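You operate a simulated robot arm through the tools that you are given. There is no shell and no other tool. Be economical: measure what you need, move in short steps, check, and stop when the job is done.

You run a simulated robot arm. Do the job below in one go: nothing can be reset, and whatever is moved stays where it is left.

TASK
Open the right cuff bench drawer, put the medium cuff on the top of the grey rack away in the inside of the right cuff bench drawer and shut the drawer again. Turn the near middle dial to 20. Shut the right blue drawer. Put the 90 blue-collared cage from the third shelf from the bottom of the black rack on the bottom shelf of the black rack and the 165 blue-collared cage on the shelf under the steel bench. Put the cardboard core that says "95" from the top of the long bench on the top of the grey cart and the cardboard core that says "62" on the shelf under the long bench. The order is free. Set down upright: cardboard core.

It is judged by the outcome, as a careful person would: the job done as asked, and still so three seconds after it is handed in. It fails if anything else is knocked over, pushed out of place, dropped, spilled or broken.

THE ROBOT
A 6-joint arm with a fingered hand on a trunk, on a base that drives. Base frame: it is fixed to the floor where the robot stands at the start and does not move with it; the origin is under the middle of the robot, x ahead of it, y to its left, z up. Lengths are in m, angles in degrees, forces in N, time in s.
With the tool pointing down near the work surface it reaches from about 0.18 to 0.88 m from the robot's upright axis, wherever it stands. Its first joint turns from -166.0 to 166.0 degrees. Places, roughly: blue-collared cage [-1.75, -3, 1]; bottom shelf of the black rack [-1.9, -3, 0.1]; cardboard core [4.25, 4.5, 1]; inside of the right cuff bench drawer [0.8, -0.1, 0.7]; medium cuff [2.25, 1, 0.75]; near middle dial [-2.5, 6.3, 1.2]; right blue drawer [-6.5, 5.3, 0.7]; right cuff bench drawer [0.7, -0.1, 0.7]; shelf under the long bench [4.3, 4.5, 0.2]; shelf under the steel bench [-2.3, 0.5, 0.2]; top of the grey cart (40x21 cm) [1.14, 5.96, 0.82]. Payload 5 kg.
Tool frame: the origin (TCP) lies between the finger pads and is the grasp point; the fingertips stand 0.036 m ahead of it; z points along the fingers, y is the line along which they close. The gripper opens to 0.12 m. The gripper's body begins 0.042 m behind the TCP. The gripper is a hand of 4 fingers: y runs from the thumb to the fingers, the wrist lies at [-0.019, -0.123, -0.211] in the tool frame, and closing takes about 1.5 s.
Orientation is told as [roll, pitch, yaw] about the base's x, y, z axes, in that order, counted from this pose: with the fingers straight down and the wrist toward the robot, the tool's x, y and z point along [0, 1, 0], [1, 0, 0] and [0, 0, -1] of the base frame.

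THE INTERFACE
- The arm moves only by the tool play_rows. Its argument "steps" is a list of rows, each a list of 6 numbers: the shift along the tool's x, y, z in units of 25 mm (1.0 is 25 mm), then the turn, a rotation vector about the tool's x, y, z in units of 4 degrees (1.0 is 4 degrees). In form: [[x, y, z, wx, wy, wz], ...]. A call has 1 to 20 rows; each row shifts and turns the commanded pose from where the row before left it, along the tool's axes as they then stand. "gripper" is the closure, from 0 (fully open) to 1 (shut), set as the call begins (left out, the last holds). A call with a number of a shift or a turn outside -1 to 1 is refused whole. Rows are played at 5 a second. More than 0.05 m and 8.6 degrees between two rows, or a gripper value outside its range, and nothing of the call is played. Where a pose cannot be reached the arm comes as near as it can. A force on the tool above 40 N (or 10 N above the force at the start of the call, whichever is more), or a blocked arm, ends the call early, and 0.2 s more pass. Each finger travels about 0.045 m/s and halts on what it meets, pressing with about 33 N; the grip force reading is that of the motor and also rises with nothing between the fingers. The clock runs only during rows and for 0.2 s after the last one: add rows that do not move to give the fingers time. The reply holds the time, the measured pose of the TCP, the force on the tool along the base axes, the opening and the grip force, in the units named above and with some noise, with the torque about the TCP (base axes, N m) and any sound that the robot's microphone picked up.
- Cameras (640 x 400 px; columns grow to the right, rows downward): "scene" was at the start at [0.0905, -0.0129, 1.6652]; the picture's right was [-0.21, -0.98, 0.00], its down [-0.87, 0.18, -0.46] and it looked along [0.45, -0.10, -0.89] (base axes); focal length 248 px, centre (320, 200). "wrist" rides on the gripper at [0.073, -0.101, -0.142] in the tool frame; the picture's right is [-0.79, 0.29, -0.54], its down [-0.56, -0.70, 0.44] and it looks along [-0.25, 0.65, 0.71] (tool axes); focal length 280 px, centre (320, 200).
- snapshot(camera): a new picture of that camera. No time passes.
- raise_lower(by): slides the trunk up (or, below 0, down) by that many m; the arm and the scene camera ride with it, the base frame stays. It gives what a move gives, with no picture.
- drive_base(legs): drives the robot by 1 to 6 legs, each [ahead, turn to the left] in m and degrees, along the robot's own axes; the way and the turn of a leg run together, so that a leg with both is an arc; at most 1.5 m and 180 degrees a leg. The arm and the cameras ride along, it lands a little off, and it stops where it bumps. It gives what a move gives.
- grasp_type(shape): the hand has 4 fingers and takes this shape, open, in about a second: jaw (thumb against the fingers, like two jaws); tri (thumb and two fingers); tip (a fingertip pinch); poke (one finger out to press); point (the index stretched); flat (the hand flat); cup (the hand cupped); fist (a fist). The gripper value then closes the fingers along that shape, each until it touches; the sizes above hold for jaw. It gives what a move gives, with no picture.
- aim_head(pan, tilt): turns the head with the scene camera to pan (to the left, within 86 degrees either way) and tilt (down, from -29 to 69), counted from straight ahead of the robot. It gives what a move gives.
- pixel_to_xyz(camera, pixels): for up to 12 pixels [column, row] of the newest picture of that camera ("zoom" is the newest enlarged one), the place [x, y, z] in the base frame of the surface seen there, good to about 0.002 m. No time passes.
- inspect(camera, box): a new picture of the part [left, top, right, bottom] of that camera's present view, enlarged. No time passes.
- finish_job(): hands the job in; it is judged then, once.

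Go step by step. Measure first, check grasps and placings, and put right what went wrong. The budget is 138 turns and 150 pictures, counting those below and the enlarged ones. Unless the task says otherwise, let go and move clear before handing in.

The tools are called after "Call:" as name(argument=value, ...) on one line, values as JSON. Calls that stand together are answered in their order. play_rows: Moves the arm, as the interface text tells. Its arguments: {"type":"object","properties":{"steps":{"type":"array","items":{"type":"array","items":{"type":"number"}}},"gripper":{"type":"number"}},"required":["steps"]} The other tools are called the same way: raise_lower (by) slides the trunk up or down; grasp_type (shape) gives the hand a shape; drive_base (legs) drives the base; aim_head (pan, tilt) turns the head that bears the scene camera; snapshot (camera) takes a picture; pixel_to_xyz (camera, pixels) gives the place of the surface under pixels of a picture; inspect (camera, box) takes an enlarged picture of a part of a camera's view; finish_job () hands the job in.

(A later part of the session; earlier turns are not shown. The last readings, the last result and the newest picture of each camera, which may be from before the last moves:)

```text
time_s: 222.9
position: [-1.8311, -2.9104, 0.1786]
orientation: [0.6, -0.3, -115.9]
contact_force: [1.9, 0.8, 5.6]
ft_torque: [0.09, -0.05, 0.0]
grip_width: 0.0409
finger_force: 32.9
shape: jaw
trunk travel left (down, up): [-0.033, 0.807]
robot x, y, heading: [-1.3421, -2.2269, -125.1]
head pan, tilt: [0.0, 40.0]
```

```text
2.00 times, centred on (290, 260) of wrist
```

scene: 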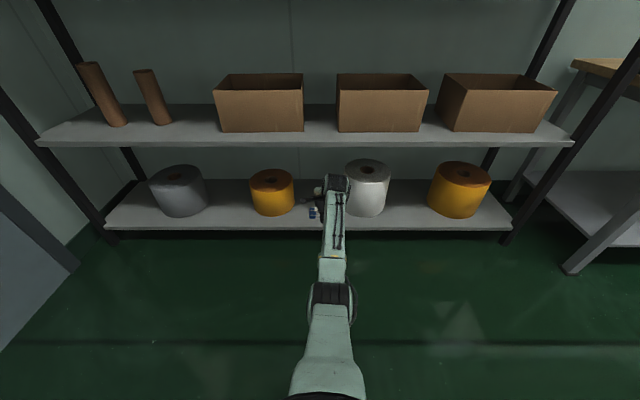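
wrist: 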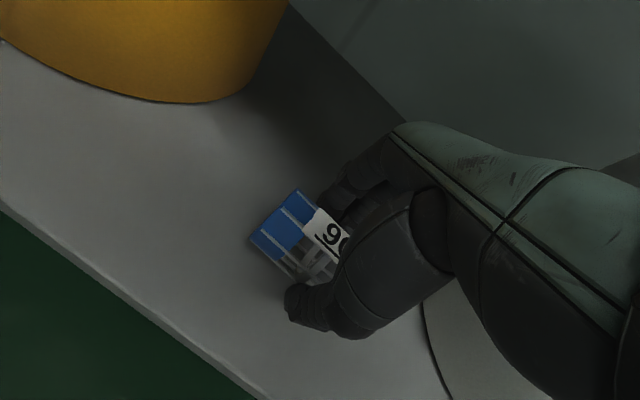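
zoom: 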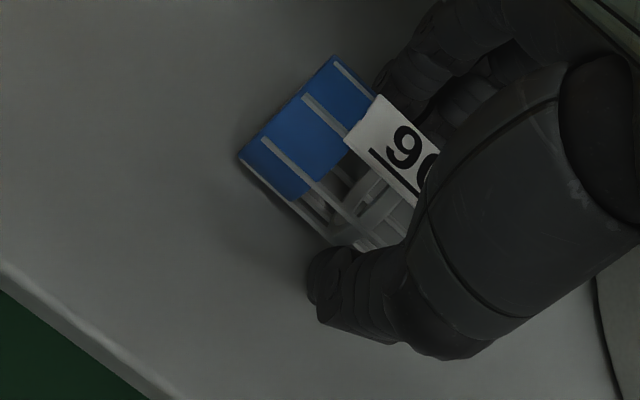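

Contact (5.6 N). I'll open slowly, then lift away and check.

Call:
play_rows(steps=[[0, 0, 0, 0, 0, 0], [0, 0, 0, 0, 0, 0], [0, 0, 0, 0, 0, 0], [0, 0, 0, 0, 0, 0], [0, 0, 0, 0, 0, 0]], gripper=0.25)

Call:
play_rows(steps=[[0, 0, -0.8, 0, 0, 0], [0, 0, -0.8, 0, 0, 0], [0, 0, -0.8, 0, 0, 0], [0, 0, -0.8, 0, 0, 0]])

Call:
drive_base(legs=[[-0.3, 0]])

Call:
inspect(camera="scene", box=[240, 150, 400, 250])

```text
time_s: 224.2
position: [-1.8298, -2.9108, 0.1769]
orientation: [0.5, -0.3, -115.9]
contact_force: [-0.6, -0.5, -0.1]
ft_torque: [0.0, 0.03, 0.01]
grip_width: 0.0897
finger_force: 0.3
shape: jaw
trunk travel left (down, up): [-0.033, 0.807]
robot x, y, heading: [-1.3419, -2.2255, -125.3]
head pan, tilt: [0.0, 40.0]
```

```text
time_s: 225.2
position: [-1.8292, -2.9101, 0.2581]
orientation: [0.6, -0.4, -115.9]
contact_force: [0.1, -0.4, -0.1]
ft_torque: [-0.01, -0.03, 0.01]
grip_width: 0.0895
finger_force: 0.0
shape: jaw
trunk travel left (down, up): [-0.033, 0.807]
robot x, y, heading: [-1.3425, -2.2286, -125.1]
head pan, tilt: [0.0, 40.0]
```

```text
time_s: 227.3
position: [-1.658, -2.6656, 0.2566]
orientation: [0.7, -0.4, -115.7]
contact_force: [-0.5, -0.1, 0.5]
ft_torque: [0.01, -0.03, 0.01]
grip_width: 0.0896
finger_force: 0.1
shape: jaw
trunk travel left (down, up): [-0.033, 0.807]
robot x, y, heading: [-1.1701, -1.9829, -125.1]
head pan, tilt: [0.0, 40.0]
```

```text
4.00 times, centred on (320, 200) of scene
```

zoom: 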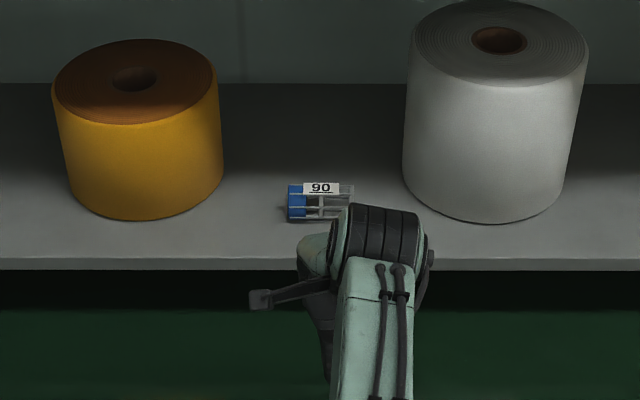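

The 90 cage rests on the bottom shelf. I'll raise and move left to the 165 cage.

Call:
raise_lower(by=0.4)

Call:
raise_lower(by=0.4)

Call:
play_rows(steps=[[0, 0, -0.9, 0, 0, 0.9], [0, 0, -0.9, 0, 0, 0.9], [0, 0, -0.9, 0, 0, 0], [0, 0, -0.9, 0, 0, 0], [0, 0, -0.9, 0, 0, 0]])

Call:
drive_base(legs=[[0, 45], [0.25, 0], [0, -45]])

Call:
snapshot(camera="scene")

```text
time_s: 231.2
position: [-1.658, -2.6651, 0.657]
orientation: [0.6, -0.3, -115.8]
contact_force: [0.8, 0.2, 0.8]
ft_torque: [0.03, -0.02, -0.01]
grip_width: 0.0895
finger_force: 0.0
shape: jaw
trunk travel left (down, up): [-0.433, 0.407]
robot x, y, heading: [-1.1703, -1.9845, -125.0]
head pan, tilt: [0.0, 40.0]
```

```text
time_s: 235.0
position: [-1.6586, -2.6664, 1.0563]
orientation: [0.6, -0.2, -115.8]
contact_force: [-0.2, -1.0, 0.4]
ft_torque: [0.01, -0.04, 0.01]
grip_width: 0.0896
finger_force: 0.1
shape: jaw
trunk travel left (down, up): [-0.833, 0.007]
robot x, y, heading: [-1.1722, -1.9785, -125.2]
head pan, tilt: [0.0, 40.0]
```

```text
time_s: 236.2
position: [-1.6589, -2.6644, 1.1689]
orientation: [0.6, -0.2, -123.1]
contact_force: [0.5, 0.5, 1.2]
ft_torque: [-0.02, 0.0, 0.0]
grip_width: 0.0895
finger_force: 0.0
shape: jaw
trunk travel left (down, up): [-0.833, 0.007]
robot x, y, heading: [-1.1744, -1.9807, -124.8]
head pan, tilt: [0.0, 40.0]
```

```text
time_s: 243.0
position: [-1.6245, -2.9048, 1.1677]
orientation: [0.7, -0.1, -123.7]
contact_force: [0.0, -0.7, 0.2]
ft_torque: [-0.02, 0.04, 0.05]
grip_width: 0.0898
finger_force: 0.0
shape: jaw
trunk travel left (down, up): [-0.833, 0.007]
robot x, y, heading: [-1.1277, -2.2249, -125.6]
head pan, tilt: [0.0, 40.0]
```

```text
86 pictures are left
```

scene: 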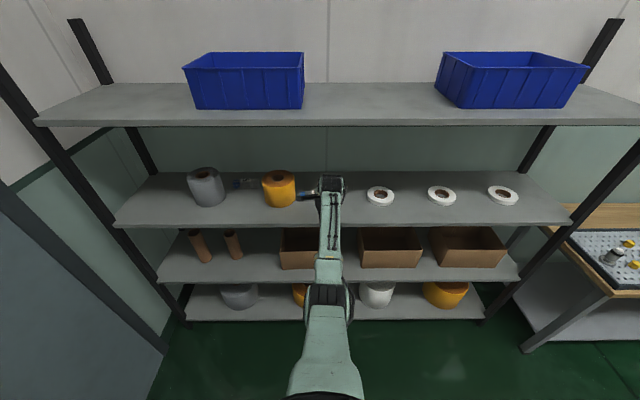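

TCP is 21 cm short of the 165 cage, so I'll drive in and fine-align with the wrist view.

Call:
drive_base(legs=[[0.208, 0]])

Call:
play_rows(steps=[[0.7, 0, 0, 0, 0, 0]])

Call:
snapshot(camera="wrist")

Call:
pixel_to_xyz(camera="wrist", pixels=[[250, 260], [265, 275], [280, 290], [235, 270], [220, 240], [300, 300]])

```text
time_s: 244.7
position: [-1.7461, -3.0701, 1.1686]
orientation: [0.5, -0.3, -123.7]
contact_force: [-0.5, -0.4, 0.2]
ft_torque: [-0.01, 0.0, -0.01]
grip_width: 0.09
finger_force: 0.1
shape: jaw
trunk travel left (down, up): [-0.833, 0.007]
robot x, y, heading: [-1.2491, -2.3939, -126.0]
head pan, tilt: [0.0, 40.0]
```

```text
time_s: 245.1
position: [-1.7292, -3.0811, 1.1691]
orientation: [0.5, -0.3, -123.7]
contact_force: [0.2, -0.2, 0.2]
ft_torque: [-0.02, 0.03, 0.0]
grip_width: 0.0898
finger_force: 0.1
shape: jaw
trunk travel left (down, up): [-0.833, 0.007]
robot x, y, heading: [-1.2514, -2.3981, -125.6]
head pan, tilt: [0.0, 40.0]
```

```text
85 pictures are left
```

wrist: 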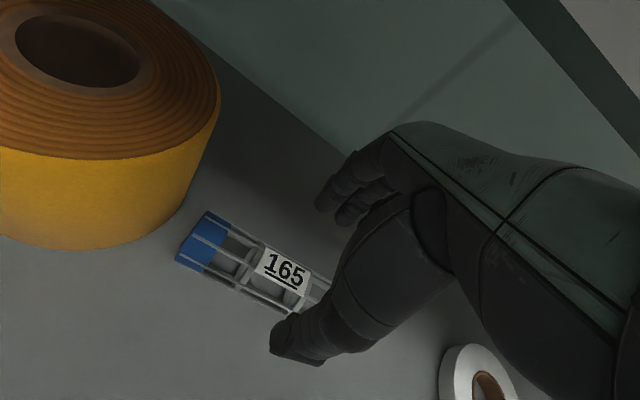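

```text
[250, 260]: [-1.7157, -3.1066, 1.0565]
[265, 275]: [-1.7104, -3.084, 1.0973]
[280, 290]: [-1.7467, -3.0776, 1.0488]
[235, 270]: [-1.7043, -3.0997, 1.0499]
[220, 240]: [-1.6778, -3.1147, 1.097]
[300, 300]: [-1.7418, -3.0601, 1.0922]
```

Aligned over the 165 cage. I'll lower, grip and lift.

Call:
play_rows(steps=[[0, 0, 0.8, 0, 0, 0], [0, 0, 0.8, 0, 0, 0], [0, 0, 0.8, 0, 0, 0], [0, 0, 0.8, 0, 0, 0]])

Call:
play_rows(steps=[[0, 0, 0, 0, 0, 0], [0, 0, 0, 0, 0, 0], [0, 0, 0, 0, 0, 0], [0, 0, 0, 0, 0, 0], [0, 0, 0, 0, 0, 0], [0, 0, 0, 0, 0, 0]], gripper=1)

Call:
play_rows(steps=[[0, 0, -0.8, 0, 0, 0], [0, 0, -0.8, 0, 0, 0], [0, 0, -0.8, 0, 0, 0], [0, 0, -0.8, 0, 0, 0]])

Call:
snapshot(camera="wrist")

```text
time_s: 246.1
position: [-1.7296, -3.081, 1.0876]
orientation: [0.5, -0.4, -123.7]
contact_force: [0.2, 0.6, 0.2]
ft_torque: [0.02, -0.02, -0.03]
grip_width: 0.0898
finger_force: 0.0
shape: jaw
trunk travel left (down, up): [-0.833, 0.007]
robot x, y, heading: [-1.2495, -2.4007, -125.7]
head pan, tilt: [0.0, 40.0]
```

```text
time_s: 247.5
position: [-1.7302, -3.0804, 1.0888]
orientation: [0.6, -0.2, -123.7]
contact_force: [0.3, -0.3, -0.1]
ft_torque: [0.02, 0.04, 0.01]
grip_width: 0.0396
finger_force: 33.5
shape: jaw
trunk travel left (down, up): [-0.833, 0.007]
robot x, y, heading: [-1.251, -2.3908, -125.7]
head pan, tilt: [0.0, 40.0]
```

```text
time_s: 248.5
position: [-1.7323, -3.0824, 1.1696]
orientation: [0.6, -0.2, -123.8]
contact_force: [-0.6, 0.9, -1.4]
ft_torque: [-0.01, 0.04, -0.01]
grip_width: 0.0399
finger_force: 33.2
shape: jaw
trunk travel left (down, up): [-0.833, 0.007]
robot x, y, heading: [-1.25, -2.3961, -126.1]
head pan, tilt: [0.0, 40.0]
```

```text
84 pictures are left
```

wrist: 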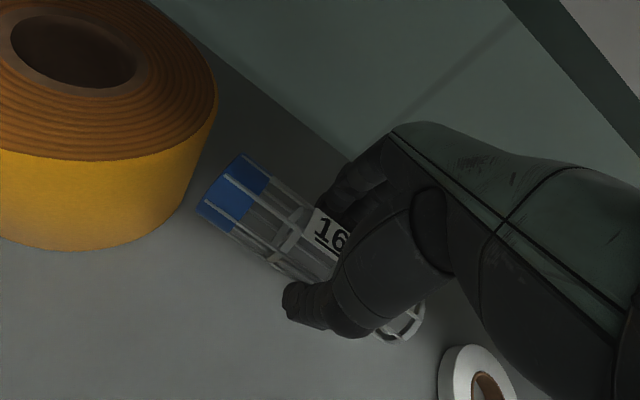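

Held. I'll back out and drive toward the steel bench, then look.

Call:
drive_base(legs=[[-0.6, 0], [0, -131], [1.3, 0]])

Call:
aim_head(pan=40, tilt=30)

Call:
snapshot(camera="scene")

Call:
snapshot(camera="wrist")

```text
time_s: 265.4
position: [-1.4383, 0.1615, 1.17]
orientation: [0.6, -0.2, 106.5]
contact_force: [-0.7, -0.3, -0.6]
ft_torque: [0.01, 0.02, 0.02]
grip_width: 0.0392
finger_force: 33.2
shape: jaw
trunk travel left (down, up): [-0.833, 0.007]
robot x, y, heading: [-1.2218, -0.6482, 104.5]
head pan, tilt: [0.0, 40.0]
```

```text
time_s: 266.5
position: [-1.439, 0.1614, 1.1689]
orientation: [0.7, -0.3, 106.4]
contact_force: [-0.4, 0.2, -0.4]
ft_torque: [-0.04, 0.0, -0.02]
grip_width: 0.0393
finger_force: 32.8
shape: jaw
trunk travel left (down, up): [-0.833, 0.007]
robot x, y, heading: [-1.2244, -0.6503, 104.3]
head pan, tilt: [40.0, 30.0]
```

```text
83 pictures are left
```

scene: 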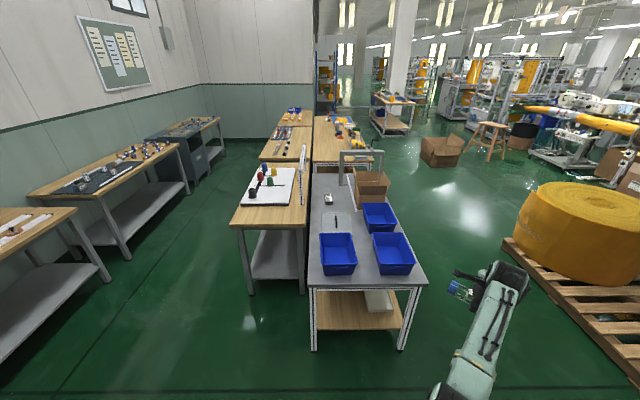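

```text
82 pictures are left
```

wrist: 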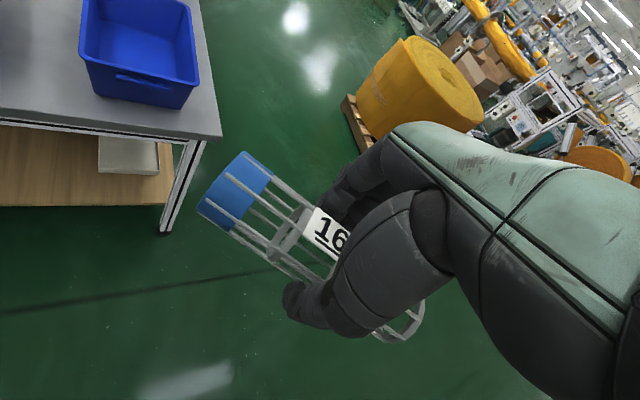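

Steel bench seen at (370,270), with its short end facing me and a wooden shelf beneath at (350,310). I'll measure it.

Call:
pixel_to_xyz(camera="scene", pixels=[[314, 350], [403, 348], [312, 285], [427, 283], [345, 318], [385, 318], [345, 292], [378, 303], [316, 330], [370, 330], [311, 180], [340, 290]])

Call:
inspect(camera="scene", box=[290, 200, 450, 360])

```text
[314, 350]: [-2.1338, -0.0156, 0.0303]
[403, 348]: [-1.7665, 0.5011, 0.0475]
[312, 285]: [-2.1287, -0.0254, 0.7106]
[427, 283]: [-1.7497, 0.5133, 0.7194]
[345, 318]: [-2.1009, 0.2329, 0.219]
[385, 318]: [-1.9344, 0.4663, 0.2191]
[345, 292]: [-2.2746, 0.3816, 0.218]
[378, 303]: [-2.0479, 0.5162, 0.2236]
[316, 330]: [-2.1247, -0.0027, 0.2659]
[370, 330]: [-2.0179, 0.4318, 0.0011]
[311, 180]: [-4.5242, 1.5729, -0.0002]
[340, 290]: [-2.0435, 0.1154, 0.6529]
```

```text
2.50 times, centred on (370, 280) of scene
```

zoom: 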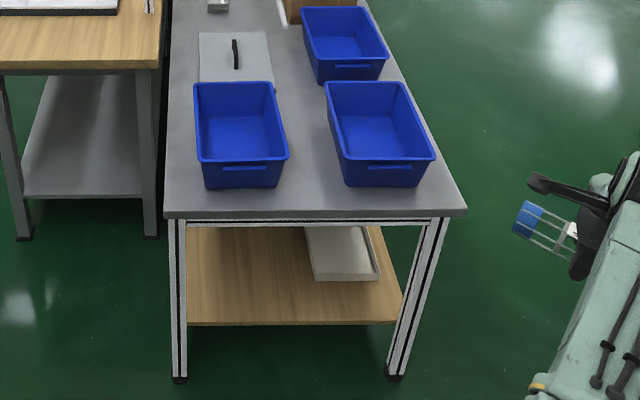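

The bench end faces yaw ≈144.6°; the shelf is at z 0.219 with a free area left of the white lid. I'll line up in front of the end, back off, and lower.

Call:
drive_base(legs=[[0.325, 0], [0, 40.2], [-0.3, 0]])

Call:
raise_lower(by=-0.4)

Call:
raise_lower(by=-0.4)

Call:
aim_head(pan=0, tilt=30)

Call:
snapshot(camera="scene")

Call:
pixel_to_xyz(camera="scene", pixels=[[320, 200], [260, 230], [380, 230], [300, 220], [320, 150]])

```text
time_s: 272.8
position: [-1.7436, -0.0216, 1.1697]
orientation: [0.6, -0.2, 146.1]
contact_force: [0.6, 0.6, -0.8]
ft_torque: [-0.01, 0.0, 0.0]
grip_width: 0.0389
finger_force: 33.1
shape: jaw
trunk travel left (down, up): [-0.833, 0.007]
robot x, y, heading: [-1.0593, -0.507, 144.1]
head pan, tilt: [40.0, 30.0]
```

```text
time_s: 276.6
position: [-1.7431, -0.022, 0.7695]
orientation: [0.5, -0.2, 146.1]
contact_force: [0.2, 0.3, -0.5]
ft_torque: [-0.02, 0.01, 0.0]
grip_width: 0.0388
finger_force: 33.1
shape: jaw
trunk travel left (down, up): [-0.433, 0.407]
robot x, y, heading: [-1.0595, -0.504, 144.1]
head pan, tilt: [40.0, 30.0]
```

```text
time_s: 280.4
position: [-1.745, -0.0222, 0.3702]
orientation: [0.6, -0.2, 146.1]
contact_force: [-0.1, -0.2, -1.4]
ft_torque: [0.04, -0.02, 0.0]
grip_width: 0.0392
finger_force: 33.4
shape: jaw
trunk travel left (down, up): [-0.033, 0.807]
robot x, y, heading: [-1.0608, -0.5079, 144.1]
head pan, tilt: [40.0, 30.0]
```

```text
time_s: 281.5
position: [-1.7436, -0.0228, 0.3695]
orientation: [0.6, -0.2, 146.1]
contact_force: [1.1, -0.7, -1.6]
ft_torque: [-0.04, 0.01, 0.01]
grip_width: 0.0392
finger_force: 32.7
shape: jaw
trunk travel left (down, up): [-0.033, 0.807]
robot x, y, heading: [-1.0555, -0.5053, 143.8]
head pan, tilt: [0.0, 30.0]
```

```text
80 pictures are left
```

scene: 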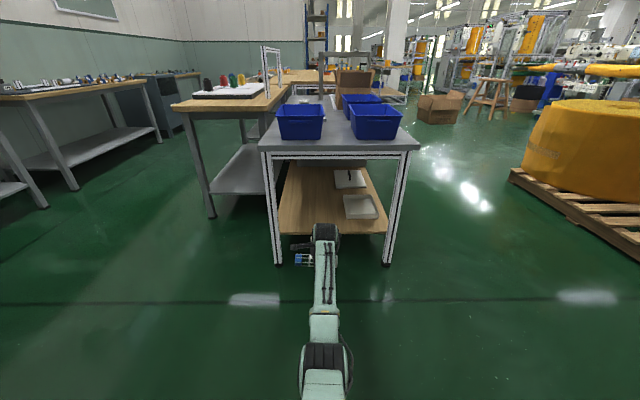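

```text
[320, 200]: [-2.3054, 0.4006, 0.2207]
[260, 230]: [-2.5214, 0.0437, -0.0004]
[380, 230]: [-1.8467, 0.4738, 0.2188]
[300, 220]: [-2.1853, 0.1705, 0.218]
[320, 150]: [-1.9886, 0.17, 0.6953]
```

TCP is centred (s=-1.03). I'll lower to z 0.29 and drive 0.48 m in under the bench.

Call:
play_rows(steps=[[0, 0, 0.8, 0, 0, 0], [0, 0, 0.8, 0, 0, 0], [0, 0, 0.8, 0, 0, 0], [0, 0, 0.8, 0, 0, 0]])

Call:
drive_base(legs=[[0.3, 0]])

Call:
snapshot(camera="scene")

Call:
snapshot(camera="wrist")

```text
time_s: 282.5
position: [-1.744, -0.0221, 0.2886]
orientation: [0.6, -0.3, 146.1]
contact_force: [-0.2, 0.1, -0.8]
ft_torque: [0.02, -0.03, 0.01]
grip_width: 0.039
finger_force: 33.1
shape: jaw
trunk travel left (down, up): [-0.033, 0.807]
robot x, y, heading: [-1.0581, -0.5079, 144.4]
head pan, tilt: [0.0, 30.0]
```

```text
time_s: 284.7
position: [-1.9862, 0.1525, 0.2891]
orientation: [0.6, -0.1, 146.2]
contact_force: [-0.5, -0.6, -1.2]
ft_torque: [-0.02, 0.02, -0.02]
grip_width: 0.0391
finger_force: 32.5
shape: jaw
trunk travel left (down, up): [-0.033, 0.807]
robot x, y, heading: [-1.297, -0.3309, 144.1]
head pan, tilt: [0.0, 30.0]
```

```text
79 pictures are left
```

scene: 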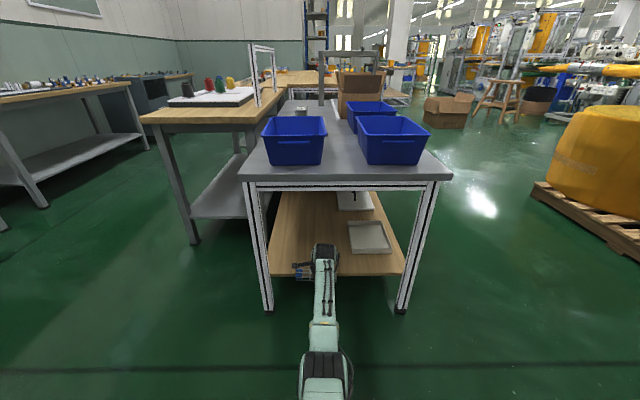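

```text
78 pictures are left
```

wrist: 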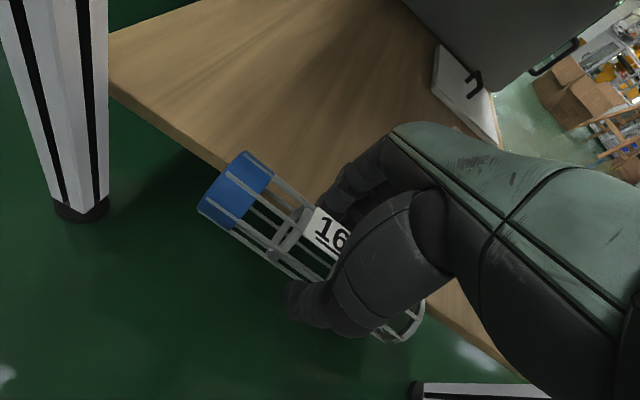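

Path is clear above the shelf edge. I'll go 0.19 m further, then lower.

Call:
drive_base(legs=[[0.195, 0]])

Call:
play_rows(steps=[[0, 0, 0.5, 0, 0, 0], [0, 0, 0.4, 0, 0, 0], [0, 0, 0, 0, 0, 0]])

Call:
snapshot(camera="wrist")

```text
time_s: 286.4
position: [-2.1454, 0.2668, 0.2885]
orientation: [0.6, -0.2, 146.3]
contact_force: [-0.3, -0.5, -1.0]
ft_torque: [0.0, -0.01, 0.02]
grip_width: 0.0393
finger_force: 32.9
shape: jaw
trunk travel left (down, up): [-0.033, 0.807]
robot x, y, heading: [-1.4568, -0.219, 144.2]
head pan, tilt: [0.0, 30.0]
```

```text
time_s: 287.2
position: [-2.1452, 0.266, 0.2665]
orientation: [0.6, -0.2, 146.3]
contact_force: [0.1, 0.4, -1.8]
ft_torque: [-0.03, -0.01, -0.01]
grip_width: 0.0392
finger_force: 32.9
shape: jaw
trunk travel left (down, up): [-0.033, 0.807]
robot x, y, heading: [-1.4607, -0.2166, 144.2]
head pan, tilt: [0.0, 30.0]
```

```text
77 pictures are left
```

wrist: 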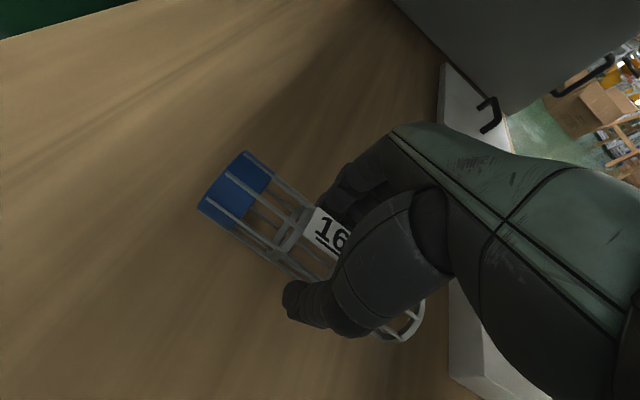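

The white lid edge is near the cage's right end. I'll measure the gap.

Call:
pixel_to_xyz(camera="wrist", pixels=[[470, 345], [443, 365], [447, 290], [420, 345], [400, 342], [440, 100], [220, 200]])

```text
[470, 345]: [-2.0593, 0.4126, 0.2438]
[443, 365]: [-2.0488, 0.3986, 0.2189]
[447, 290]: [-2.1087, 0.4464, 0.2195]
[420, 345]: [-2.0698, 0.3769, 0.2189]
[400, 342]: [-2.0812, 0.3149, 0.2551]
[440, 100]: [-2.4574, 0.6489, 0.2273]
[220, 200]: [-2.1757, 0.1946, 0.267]
```

The gap to the lid is ~9 cm, fine. I'll lower to contact and release.

Call:
play_rows(steps=[[0, 0, 0.2, 0, 0, 0], [0, 0, 0.08, 0, 0, 0], [0, 0, 0, 0, 0, 0]])

Call:
play_rows(steps=[[0, 0, 0.06, 0, 0, 0], [0, 0, 0.06, 0, 0, 0], [0, 0, 0, 0, 0, 0]])

```text
time_s: 288.0
position: [-2.1456, 0.266, 0.2594]
orientation: [0.6, -0.3, 146.3]
contact_force: [-0.5, -0.4, -0.6]
ft_torque: [0.0, 0.0, 0.01]
grip_width: 0.039
finger_force: 33.1
shape: jaw
trunk travel left (down, up): [-0.033, 0.807]
robot x, y, heading: [-1.4603, -0.2166, 144.3]
head pan, tilt: [0.0, 30.0]
```

```text
time_s: 288.8
position: [-2.1473, 0.2673, 0.257]
orientation: [0.5, -0.4, 146.2]
contact_force: [0.4, -0.9, 4.4]
ft_torque: [0.05, -0.15, 0.03]
grip_width: 0.0391
finger_force: 33.6
shape: jaw
trunk travel left (down, up): [-0.033, 0.807]
robot x, y, heading: [-1.4604, -0.2174, 144.3]
head pan, tilt: [0.0, 30.0]
```

Call:
play_rows(steps=[[0, 0, 0, 0, 0, 0], [0, 0, 0, 0, 0, 0], [0, 0, 0, 0, 0, 0], [0, 0, 0, 0, 0, 0], [0, 0, 0, 0, 0, 0]], gripper=0.25)

Call:
play_rows(steps=[[0, 0, -0.8, 0, 0, 0], [0, 0, -0.8, 0, 0, 0], [0, 0, -0.6, 0, 0, 0]])

Call:
drive_base(legs=[[-0.5, 0]])

Call:
inspect(camera="scene", box=[240, 130, 440, 280])

```text
time_s: 290.0
position: [-2.1465, 0.2663, 0.257]
orientation: [0.6, -0.2, 146.3]
contact_force: [1.2, -0.7, 4.2]
ft_torque: [0.13, 0.09, -0.03]
grip_width: 0.0884
finger_force: 0.2
shape: jaw
trunk travel left (down, up): [-0.033, 0.807]
robot x, y, heading: [-1.4609, -0.2145, 144.2]
head pan, tilt: [0.0, 30.0]
```

```text
time_s: 290.8
position: [-2.146, 0.2672, 0.3123]
orientation: [0.6, -0.2, 146.2]
contact_force: [0.2, 0.0, 0.1]
ft_torque: [0.0, 0.0, -0.01]
grip_width: 0.0898
finger_force: 0.1
shape: jaw
trunk travel left (down, up): [-0.033, 0.807]
robot x, y, heading: [-1.4604, -0.2129, 144.5]
head pan, tilt: [0.0, 30.0]
```

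```text
time_s: 294.0
position: [-1.7369, -0.0306, 0.31]
orientation: [0.6, -0.2, 146.5]
contact_force: [-0.5, -0.6, 0.0]
ft_torque: [-0.02, 0.01, -0.02]
grip_width: 0.0897
finger_force: 0.1
shape: jaw
trunk travel left (down, up): [-0.033, 0.807]
robot x, y, heading: [-1.0467, -0.5087, 144.5]
head pan, tilt: [0.0, 30.0]
```

```text
2.67 times, centred on (340, 205) of scene
```

zoom: 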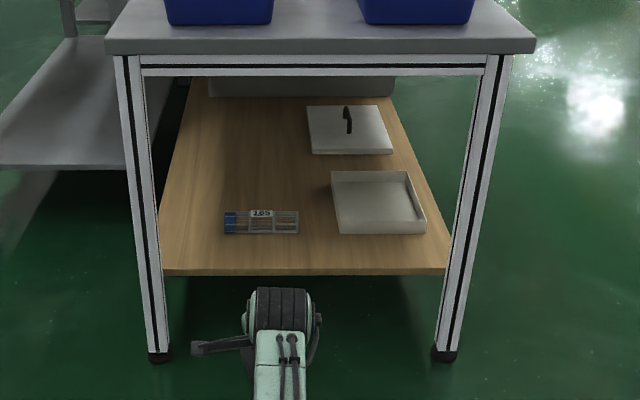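

165 is placed. I'll raise, retract the arm, and move to the aisle north of the steel bench to look toward the dial and blue drawer.

Call:
raise_lower(by=0.4)

Call:
raise_lower(by=0.4)

Call:
play_rows(steps=[[0, -1, -0.5, 0, 0, 0], [0, -1, -0.5, 0, 0, 0], [0, -1, -0.5, 0, 0, 0], [0, -1, 0, 0, 0, 0], [0, -1, 0, 0, 0, 0], [0, -1, 0, 0, 0, 0], [0, -1, 0, 0, 0, 0], [0, -1, 0, 0, 0, 0]], gripper=1)

Call:
drive_base(legs=[[0, -60], [1.4, 0], [0, 45]])

Call:
aim_head(pan=0, tilt=20)

Call:
snapshot(camera="scene")

```text
time_s: 297.8
position: [-1.7381, -0.0301, 0.7119]
orientation: [0.6, -0.1, 146.5]
contact_force: [0.4, 0.2, -0.9]
ft_torque: [-0.01, -0.02, 0.0]
grip_width: 0.0897
finger_force: 0.0
shape: jaw
trunk travel left (down, up): [-0.433, 0.407]
robot x, y, heading: [-1.0484, -0.5125, 144.6]
head pan, tilt: [0.0, 30.0]
```

```text
time_s: 301.7
position: [-1.7384, -0.03, 1.111]
orientation: [0.6, -0.2, 146.5]
contact_force: [-0.1, 0.8, 0.2]
ft_torque: [-0.01, -0.05, 0.02]
grip_width: 0.0896
finger_force: 0.0
shape: jaw
trunk travel left (down, up): [-0.833, 0.007]
robot x, y, heading: [-1.0511, -0.5097, 144.3]
head pan, tilt: [0.0, 30.0]
```

```text
time_s: 303.5
position: [-1.5715, -0.1411, 1.1484]
orientation: [0.6, -0.3, 146.5]
contact_force: [-0.4, -0.5, 0.2]
ft_torque: [-0.01, 0.04, 0.01]
grip_width: 0.0
finger_force: 32.7
shape: jaw
trunk travel left (down, up): [-0.833, 0.007]
robot x, y, heading: [-1.0515, -0.5122, 144.2]
head pan, tilt: [0.0, 30.0]
```

```text
time_s: 316.8
position: [-1.3828, 1.3892, 1.1478]
orientation: [0.6, -0.2, 134.3]
contact_force: [-0.4, -0.3, 0.7]
ft_torque: [-0.02, -0.04, 0.0]
grip_width: 0.0
finger_force: 32.8
shape: jaw
trunk travel left (down, up): [-0.833, 0.007]
robot x, y, heading: [-0.9468, 0.9171, 132.1]
head pan, tilt: [0.0, 30.0]
```

```text
time_s: 317.5
position: [-1.3833, 1.3896, 1.1473]
orientation: [0.6, -0.3, 134.3]
contact_force: [-0.8, 0.6, -0.8]
ft_torque: [0.01, -0.03, -0.01]
grip_width: 0.0001
finger_force: 32.7
shape: jaw
trunk travel left (down, up): [-0.833, 0.007]
robot x, y, heading: [-0.9486, 0.9194, 132.1]
head pan, tilt: [0.0, 20.0]
```

```text
75 pictures are left
```

scene: 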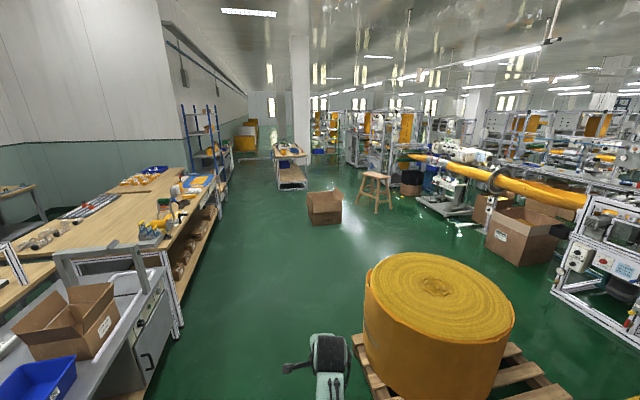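

The small bench at (288,165) should be the blue drawer; the dial lies near column ~441. I'll measure floor obstacles and zoom on both.

Call:
pixel_to_xyz(camera="scene", pixels=[[309, 222], [341, 220], [361, 203], [378, 213], [280, 190], [304, 188], [350, 340], [180, 335], [232, 165], [455, 232], [292, 155]])

Call:
inspect(camera="scene", box=[250, 130, 330, 200])

Call:
inspect(camera="scene", box=[380, 120, 540, 240])

```text
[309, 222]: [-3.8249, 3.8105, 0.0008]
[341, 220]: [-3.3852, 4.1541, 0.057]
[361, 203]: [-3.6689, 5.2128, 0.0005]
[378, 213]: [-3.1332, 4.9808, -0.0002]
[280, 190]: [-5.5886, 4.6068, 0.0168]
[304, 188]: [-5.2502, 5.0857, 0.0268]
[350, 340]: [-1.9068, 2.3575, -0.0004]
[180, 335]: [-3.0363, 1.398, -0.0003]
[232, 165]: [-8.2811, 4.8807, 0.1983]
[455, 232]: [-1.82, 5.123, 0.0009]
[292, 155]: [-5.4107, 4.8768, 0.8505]
```

```text
5.71 times, centred on (290, 165) of scene
```

zoom: 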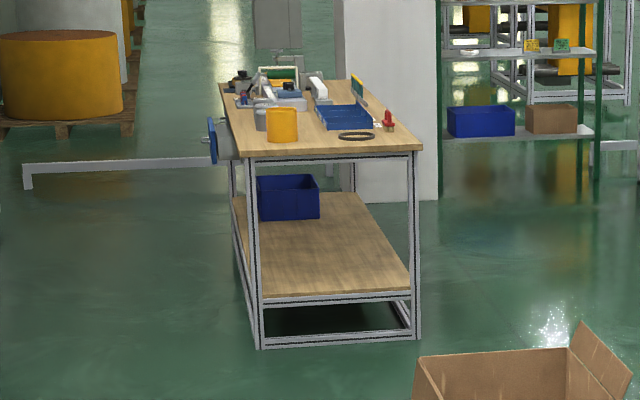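

```text
3.33 times, centred on (460, 180) of scene
```

zoom: 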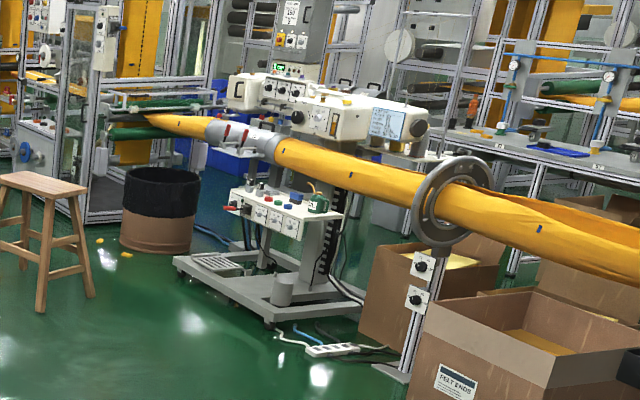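

The blue drawer sticks out on the left side of the small bench, which has its long axis at yaw ≈145°. I'll drive down the aisle toward it.

Call:
drive_base(legs=[[0, 14.2], [1.3, 0], [1.3, 0], [1.3, 0], [0.9, 0]])

Call:
snapshot(camera="scene")

```text
time_s: 343.9
position: [-5.5044, 3.8566, 1.1467]
orientation: [0.6, -0.2, 149.8]
contact_force: [1.2, -0.3, 0.5]
ft_torque: [-0.04, -0.02, 0.03]
grip_width: 0.0
finger_force: 33.3
shape: jaw
trunk travel left (down, up): [-0.833, 0.007]
robot x, y, heading: [-4.967, 3.5186, 147.6]
head pan, tilt: [0.0, 20.0]
```

```text
72 pictures are left
```

scene: 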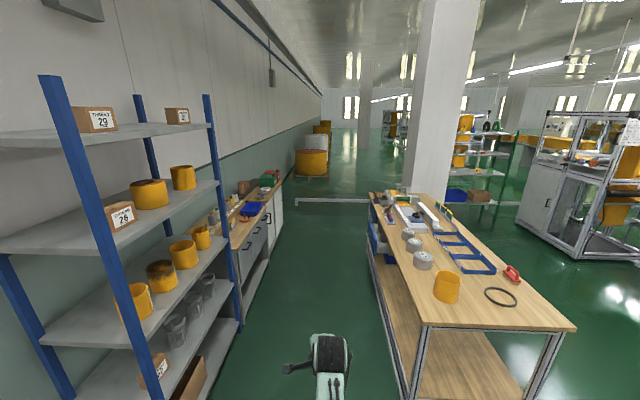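

The drawer side is at (375,240). I'll zoom in and measure the aisle width.

Call:
inspect(camera="scene", box=[340, 180, 440, 300])

Call:
pixel_to_xyz(camera="zoom", pixels=[[105, 160], [130, 190], [115, 230], [110, 130], [150, 230], [120, 215], [200, 260]])

Call:
pixel_to_xyz(camera="scene", pixels=[[240, 325], [165, 380], [274, 225], [366, 193], [420, 325], [404, 395], [283, 180], [300, 202]])

```text
3.33 times, centred on (390, 240) of scene
```

zoom: 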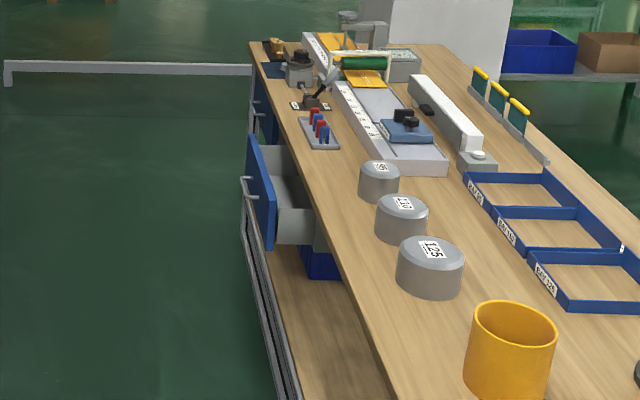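

```text
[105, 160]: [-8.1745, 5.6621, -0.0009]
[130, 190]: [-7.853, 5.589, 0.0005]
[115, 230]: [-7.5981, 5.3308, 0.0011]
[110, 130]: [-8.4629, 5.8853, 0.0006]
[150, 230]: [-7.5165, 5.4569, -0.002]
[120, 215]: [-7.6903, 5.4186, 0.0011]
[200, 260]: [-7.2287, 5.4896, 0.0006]
```

```text
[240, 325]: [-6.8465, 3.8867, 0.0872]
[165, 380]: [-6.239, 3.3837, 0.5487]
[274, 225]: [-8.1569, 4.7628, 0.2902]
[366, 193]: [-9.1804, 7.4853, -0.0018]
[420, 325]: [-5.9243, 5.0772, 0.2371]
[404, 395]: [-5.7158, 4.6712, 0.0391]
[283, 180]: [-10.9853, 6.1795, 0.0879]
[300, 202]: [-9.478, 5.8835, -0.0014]
```

Call:
inspect(camera="scene", box=[350, 200, 410, 275])

Call:
pixel_to_xyz(camera="zoom", pixels=[[125, 165], [150, 200], [165, 230], [110, 170], [115, 150], [180, 200], [220, 200], [100, 210], [95, 190], [130, 120]])

```text
5.33 times, centred on (380, 238) of scene
```

zoom: 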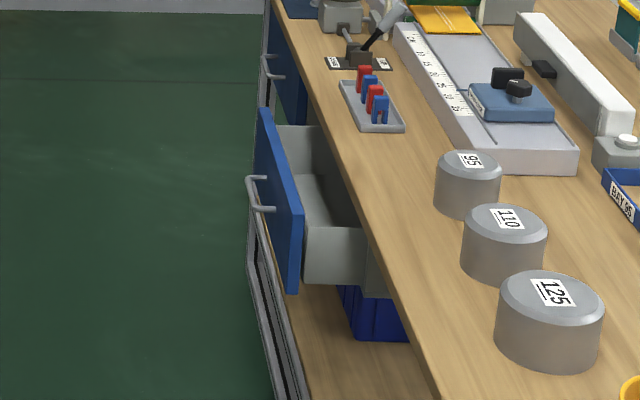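

```text
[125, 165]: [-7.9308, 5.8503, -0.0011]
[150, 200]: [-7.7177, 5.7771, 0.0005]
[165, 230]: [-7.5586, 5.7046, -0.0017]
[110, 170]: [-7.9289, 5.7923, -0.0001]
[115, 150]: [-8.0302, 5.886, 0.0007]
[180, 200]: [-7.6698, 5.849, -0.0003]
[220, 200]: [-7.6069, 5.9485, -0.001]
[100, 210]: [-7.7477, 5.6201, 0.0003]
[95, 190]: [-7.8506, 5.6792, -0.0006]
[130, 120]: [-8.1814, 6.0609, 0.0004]
```

Call:
pixel_to_xyz(camera="zoom", pixels=[[275, 200], [265, 125], [297, 270], [270, 150], [255, 195], [262, 210], [252, 180], [310, 170], [330, 250], [390, 250], [290, 160]])

```text
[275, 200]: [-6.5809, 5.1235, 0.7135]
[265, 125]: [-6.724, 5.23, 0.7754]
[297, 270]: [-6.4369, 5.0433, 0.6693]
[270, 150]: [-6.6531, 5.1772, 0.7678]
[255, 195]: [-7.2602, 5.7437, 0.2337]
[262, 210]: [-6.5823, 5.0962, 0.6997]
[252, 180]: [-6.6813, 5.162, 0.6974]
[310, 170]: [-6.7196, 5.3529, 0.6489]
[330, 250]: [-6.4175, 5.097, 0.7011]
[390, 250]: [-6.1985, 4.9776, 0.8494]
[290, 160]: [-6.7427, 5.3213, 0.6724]
```

The open drawer's face is at n≈0.39, its handle at (-6.6, 5.11, 0.70), open about 0.1 m. I'll move in front of it, facing yaw 54.8°.

Call:
drive_base(legs=[[0, 7.5], [1.15, 0], [1.14, 0], [0, -100.3]])

Call:
raise_lower(by=-0.4)

Call:
aim_head(pan=0, tilt=50)

Call:
snapshot(camera="scene")

```text
time_s: 362.2
position: [-6.6666, 5.0094, 1.1471]
orientation: [0.6, -0.2, 55.1]
contact_force: [0.6, -0.1, -0.4]
ft_torque: [0.02, -0.03, -0.02]
grip_width: 0.0
finger_force: 33.4
shape: jaw
trunk travel left (down, up): [-0.833, 0.007]
robot x, y, heading: [-7.0498, 4.4965, 53.1]
head pan, tilt: [0.0, 20.0]
```

```text
time_s: 366.0
position: [-6.6673, 5.0096, 0.7469]
orientation: [0.6, -0.2, 55.1]
contact_force: [0.4, 1.1, 0.3]
ft_torque: [0.03, 0.0, -0.01]
grip_width: 0.0002
finger_force: 32.9
shape: jaw
trunk travel left (down, up): [-0.433, 0.407]
robot x, y, heading: [-7.0471, 4.4931, 53.1]
head pan, tilt: [0.0, 20.0]
```

```text
time_s: 366.9
position: [-6.6667, 5.0091, 0.7482]
orientation: [0.6, -0.2, 55.1]
contact_force: [-0.2, 0.1, 0.4]
ft_torque: [-0.04, 0.01, 0.0]
grip_width: 0.0001
finger_force: 33.1
shape: jaw
trunk travel left (down, up): [-0.433, 0.407]
robot x, y, heading: [-7.0525, 4.4935, 52.9]
head pan, tilt: [0.0, 50.0]
```

```text
69 pictures are left
```

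scene: 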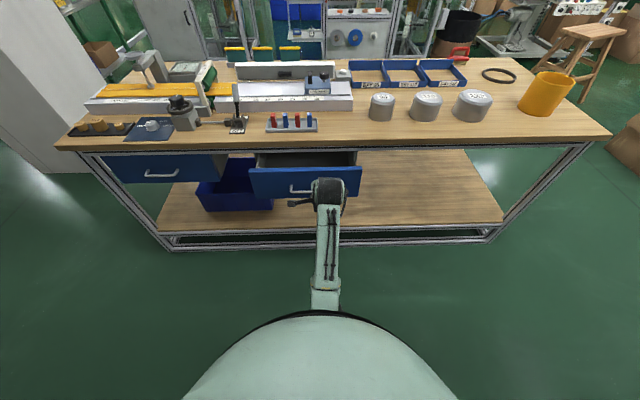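

Hand near the handle (px 300,188). I'll shift 4 cm left, drop 4.5 cm and push forward.

Call:
play_rows(steps=[[0.8, 0, 0.9, 0, 0, 0], [0.8, 0, 0.9, 0, 0, 0]])

Call:
drive_base(legs=[[0.14, 1.5]])

Call:
drive_base(legs=[[0.04, 0], [0.03, 0], [0.03, 0]])

Call:
inspect(camera="scene", box=[80, 120, 400, 280])

```text
time_s: 367.6
position: [-6.7008, 5.0332, 0.7048]
orientation: [0.6, -0.1, 55.1]
contact_force: [0.7, -0.9, -0.1]
ft_torque: [0.02, 0.0, -0.03]
grip_width: 0.0
finger_force: 33.1
shape: jaw
trunk travel left (down, up): [-0.433, 0.407]
robot x, y, heading: [-7.0452, 4.4954, 53.1]
head pan, tilt: [0.0, 50.0]
```

```text
time_s: 368.9
position: [-6.633, 5.1556, 0.7029]
orientation: [0.7, 0.0, 56.7]
contact_force: [-0.6, 0.1, -0.2]
ft_torque: [-0.02, -0.01, 0.02]
grip_width: 0.0002
finger_force: 33.0
shape: jaw
trunk travel left (down, up): [-0.433, 0.407]
robot x, y, heading: [-6.9687, 4.6065, 54.4]
head pan, tilt: [0.0, 50.0]
```

```text
time_s: 370.3
position: [-6.6038, 5.196, 0.7077]
orientation: [0.6, 0.0, 56.7]
contact_force: [-15.6, -25.2, 20.3]
ft_torque: [0.1, -0.5, -0.56]
grip_width: 0.0002
finger_force: 32.7
shape: jaw
trunk travel left (down, up): [-0.433, 0.407]
robot x, y, heading: [-6.9349, 4.652, 54.5]
head pan, tilt: [0.0, 50.0]
stopped in leg 2: the force on the tool passed its limit at 71 N (the readings are from after the stop); the commanded pose is now the measured one
```

```text
2.00 times, centred on (240, 200) of scene
```

zoom: 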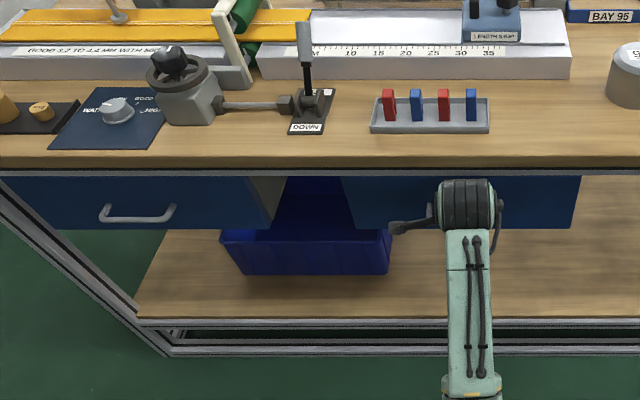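

The push met a hard stop. I'll back off and compare the face planes of the two drawers.

Call:
drive_base(legs=[[-0.25, 0]])

Call:
snapshot(camera="scene")

Call:
inspect(camera="scene", box=[80, 120, 400, 280])

Call:
pixel_to_xyz(camera="zoom", pixels=[[60, 140], [220, 150], [350, 160], [560, 180], [560, 160], [200, 165], [350, 120], [580, 130]])

```text
time_s: 372.3
position: [-6.7484, 4.9925, 0.7049]
orientation: [0.6, 0.2, 56.7]
contact_force: [0.7, 0.0, -0.2]
ft_torque: [0.0, -0.02, 0.01]
grip_width: 0.0
finger_force: 33.0
shape: jaw
trunk travel left (down, up): [-0.433, 0.407]
robot x, y, heading: [-7.0815, 4.4461, 54.7]
head pan, tilt: [0.0, 50.0]
```

```text
67 pictures are left
```

scene: 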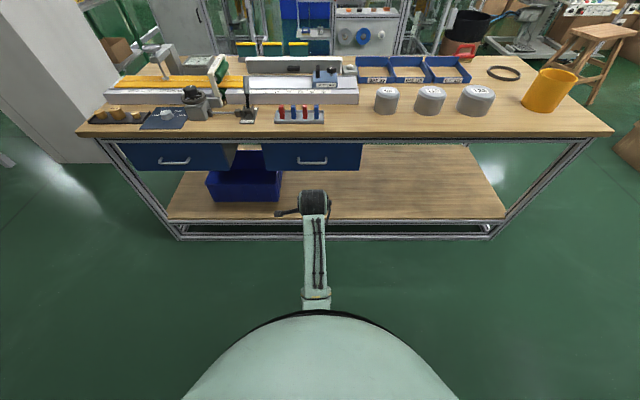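

```text
2.00 times, centred on (240, 200) of scene
```

zoom: 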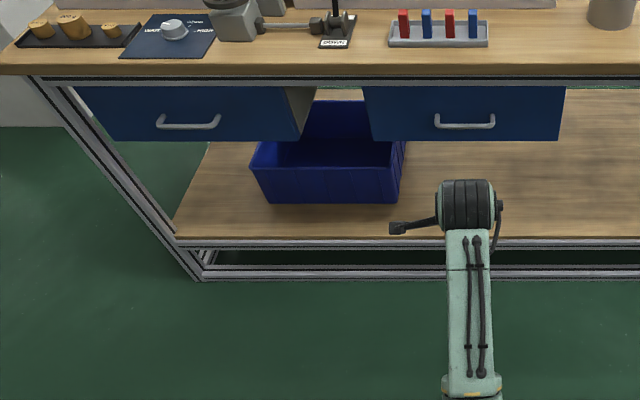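

```text
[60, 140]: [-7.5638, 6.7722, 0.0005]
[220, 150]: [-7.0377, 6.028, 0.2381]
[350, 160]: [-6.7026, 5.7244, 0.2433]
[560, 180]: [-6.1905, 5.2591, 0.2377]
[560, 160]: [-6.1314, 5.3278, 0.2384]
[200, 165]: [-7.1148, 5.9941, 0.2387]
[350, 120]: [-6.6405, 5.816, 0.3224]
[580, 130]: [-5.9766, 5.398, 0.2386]
```

Call:
pixel_to_xyz(camera="zoom", pixels=[[130, 105], [260, 105], [400, 105], [540, 105]])

Call:
raise_lower(by=0.4)

Call:
aim_head(pan=-50, tilt=15)

Call:
snapshot(camera="scene")

```text
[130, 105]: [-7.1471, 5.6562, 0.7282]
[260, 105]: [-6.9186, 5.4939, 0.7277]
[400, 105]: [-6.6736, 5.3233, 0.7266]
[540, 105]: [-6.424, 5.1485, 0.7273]
```

```text
time_s: 376.1
position: [-6.7479, 4.9928, 1.1031]
orientation: [0.6, 0.3, 56.9]
contact_force: [0.1, 1.0, 0.5]
ft_torque: [-0.03, 0.01, 0.01]
grip_width: 0.0
finger_force: 33.0
shape: jaw
trunk travel left (down, up): [-0.833, 0.007]
robot x, y, heading: [-7.0769, 4.4483, 54.9]
head pan, tilt: [0.0, 50.0]
```

```text
time_s: 377.3
position: [-6.7486, 4.9939, 1.1036]
orientation: [0.7, 0.3, 56.9]
contact_force: [-0.5, 0.5, 0.1]
ft_torque: [0.02, 0.0, -0.01]
grip_width: 0.0
finger_force: 32.8
shape: jaw
trunk travel left (down, up): [-0.833, 0.007]
robot x, y, heading: [-7.0793, 4.4496, 54.4]
head pan, tilt: [-50.0, 15.0]
```

```text
65 pictures are left
```

scene: 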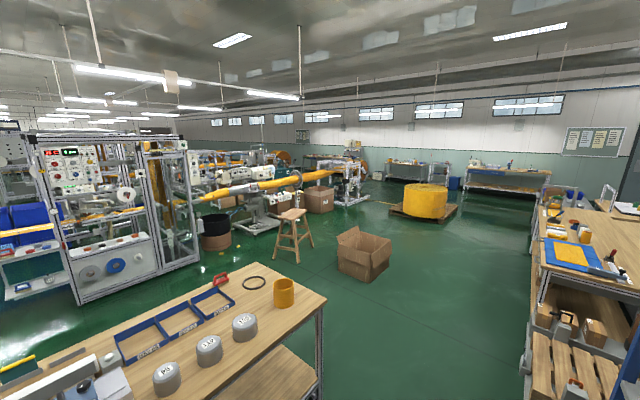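

Both faces are coplanar (n≈0.50), so the blue drawer is shut. Now I'll drive around the box to the front of the dial machine.

Call:
drive_base(legs=[[0, -81.8], [1.46, 0], [1.46, 0], [1.46, 0], [0, 82.2], [1.3, 0]])

Call:
aim_head(pan=30, tilt=20)

Call:
snapshot(camera="scene")

```text
time_s: 415.6
position: [-2.2007, 4.0427, 1.1035]
orientation: [0.5, 0.3, 59.3]
contact_force: [0.2, 0.4, -0.1]
ft_torque: [-0.04, 0.02, -0.01]
grip_width: 0.0001
finger_force: 32.8
shape: jaw
trunk travel left (down, up): [-0.833, 0.007]
robot x, y, heading: [-2.5069, 3.4862, 57.5]
head pan, tilt: [-50.0, 15.0]
```

```text
time_s: 417.1
position: [-2.2019, 4.0437, 1.1027]
orientation: [0.6, 0.4, 59.3]
contact_force: [0.0, 0.0, 0.1]
ft_torque: [0.01, -0.05, 0.0]
grip_width: 0.0001
finger_force: 32.5
shape: jaw
trunk travel left (down, up): [-0.833, 0.007]
robot x, y, heading: [-2.5072, 3.4849, 57.5]
head pan, tilt: [30.0, 20.0]
```

```text
64 pictures are left
```

scene: 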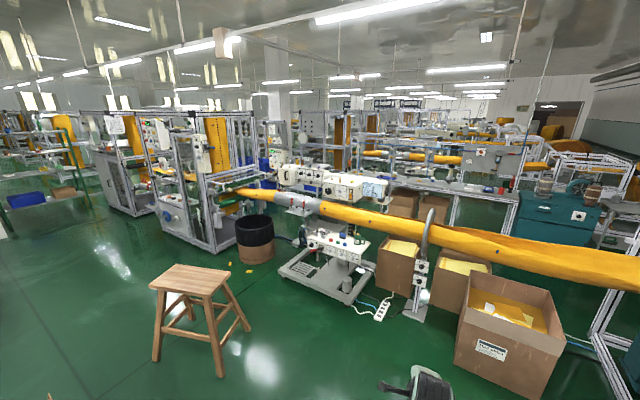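

Call:
inspect(camera="scene", box=[265, 155, 393, 275])

Call:
pixel_to_xyz(camera="scene", pixels=[[290, 175], [325, 185], [312, 183], [345, 185], [335, 240], [310, 240], [345, 305], [280, 272], [212, 372], [235, 325], [410, 318], [382, 285]])

```text
3.33 times, centred on (329, 215) of scene
```

zoom: 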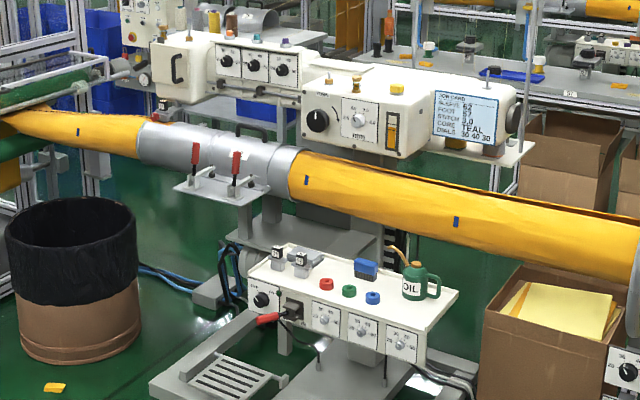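

```text
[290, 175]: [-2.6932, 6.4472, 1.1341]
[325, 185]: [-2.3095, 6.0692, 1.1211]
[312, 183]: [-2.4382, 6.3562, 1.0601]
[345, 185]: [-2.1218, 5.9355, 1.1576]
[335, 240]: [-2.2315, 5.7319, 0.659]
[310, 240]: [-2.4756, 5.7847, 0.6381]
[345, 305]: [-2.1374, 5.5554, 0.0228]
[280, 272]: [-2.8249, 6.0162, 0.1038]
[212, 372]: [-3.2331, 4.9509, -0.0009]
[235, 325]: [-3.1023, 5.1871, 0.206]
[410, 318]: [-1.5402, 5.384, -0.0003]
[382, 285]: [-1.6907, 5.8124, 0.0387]
```

The upper head carries a three-dial panel at zoom (228–281,60), near (-2.5, 6.3, 1.2). The stool is close to the stance, so I'll approach from the right and inspect the dials.

Call:
drive_base(legs=[[0, 38], [1.4, 0], [0, -30]])

Call:
aim_head(pan=20, tilt=35)

Call:
snapshot(camera="scene")

```text
time_s: 428.6
position: [-2.3909, 5.475, 1.1028]
orientation: [0.6, 0.2, 66.8]
contact_force: [-0.2, -0.3, 0.4]
ft_torque: [0.01, -0.02, 0.02]
grip_width: 0.0
finger_force: 32.7
shape: jaw
trunk travel left (down, up): [-0.833, 0.007]
robot x, y, heading: [-2.6236, 4.8792, 64.6]
head pan, tilt: [30.0, 20.0]
```

```text
time_s: 429.4
position: [-2.3908, 5.4767, 1.1032]
orientation: [0.6, 0.4, 66.8]
contact_force: [-0.2, -0.3, 0.5]
ft_torque: [-0.02, 0.01, 0.01]
grip_width: 0.0003
finger_force: 32.9
shape: jaw
trunk travel left (down, up): [-0.833, 0.007]
robot x, y, heading: [-2.6213, 4.8839, 64.6]
head pan, tilt: [20.0, 35.0]
```

```text
62 pictures are left
```

scene: 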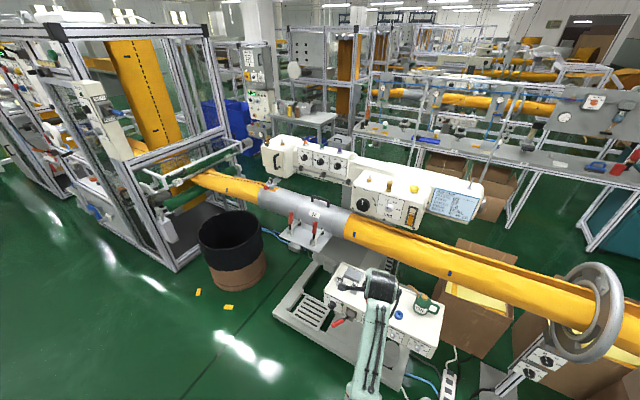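

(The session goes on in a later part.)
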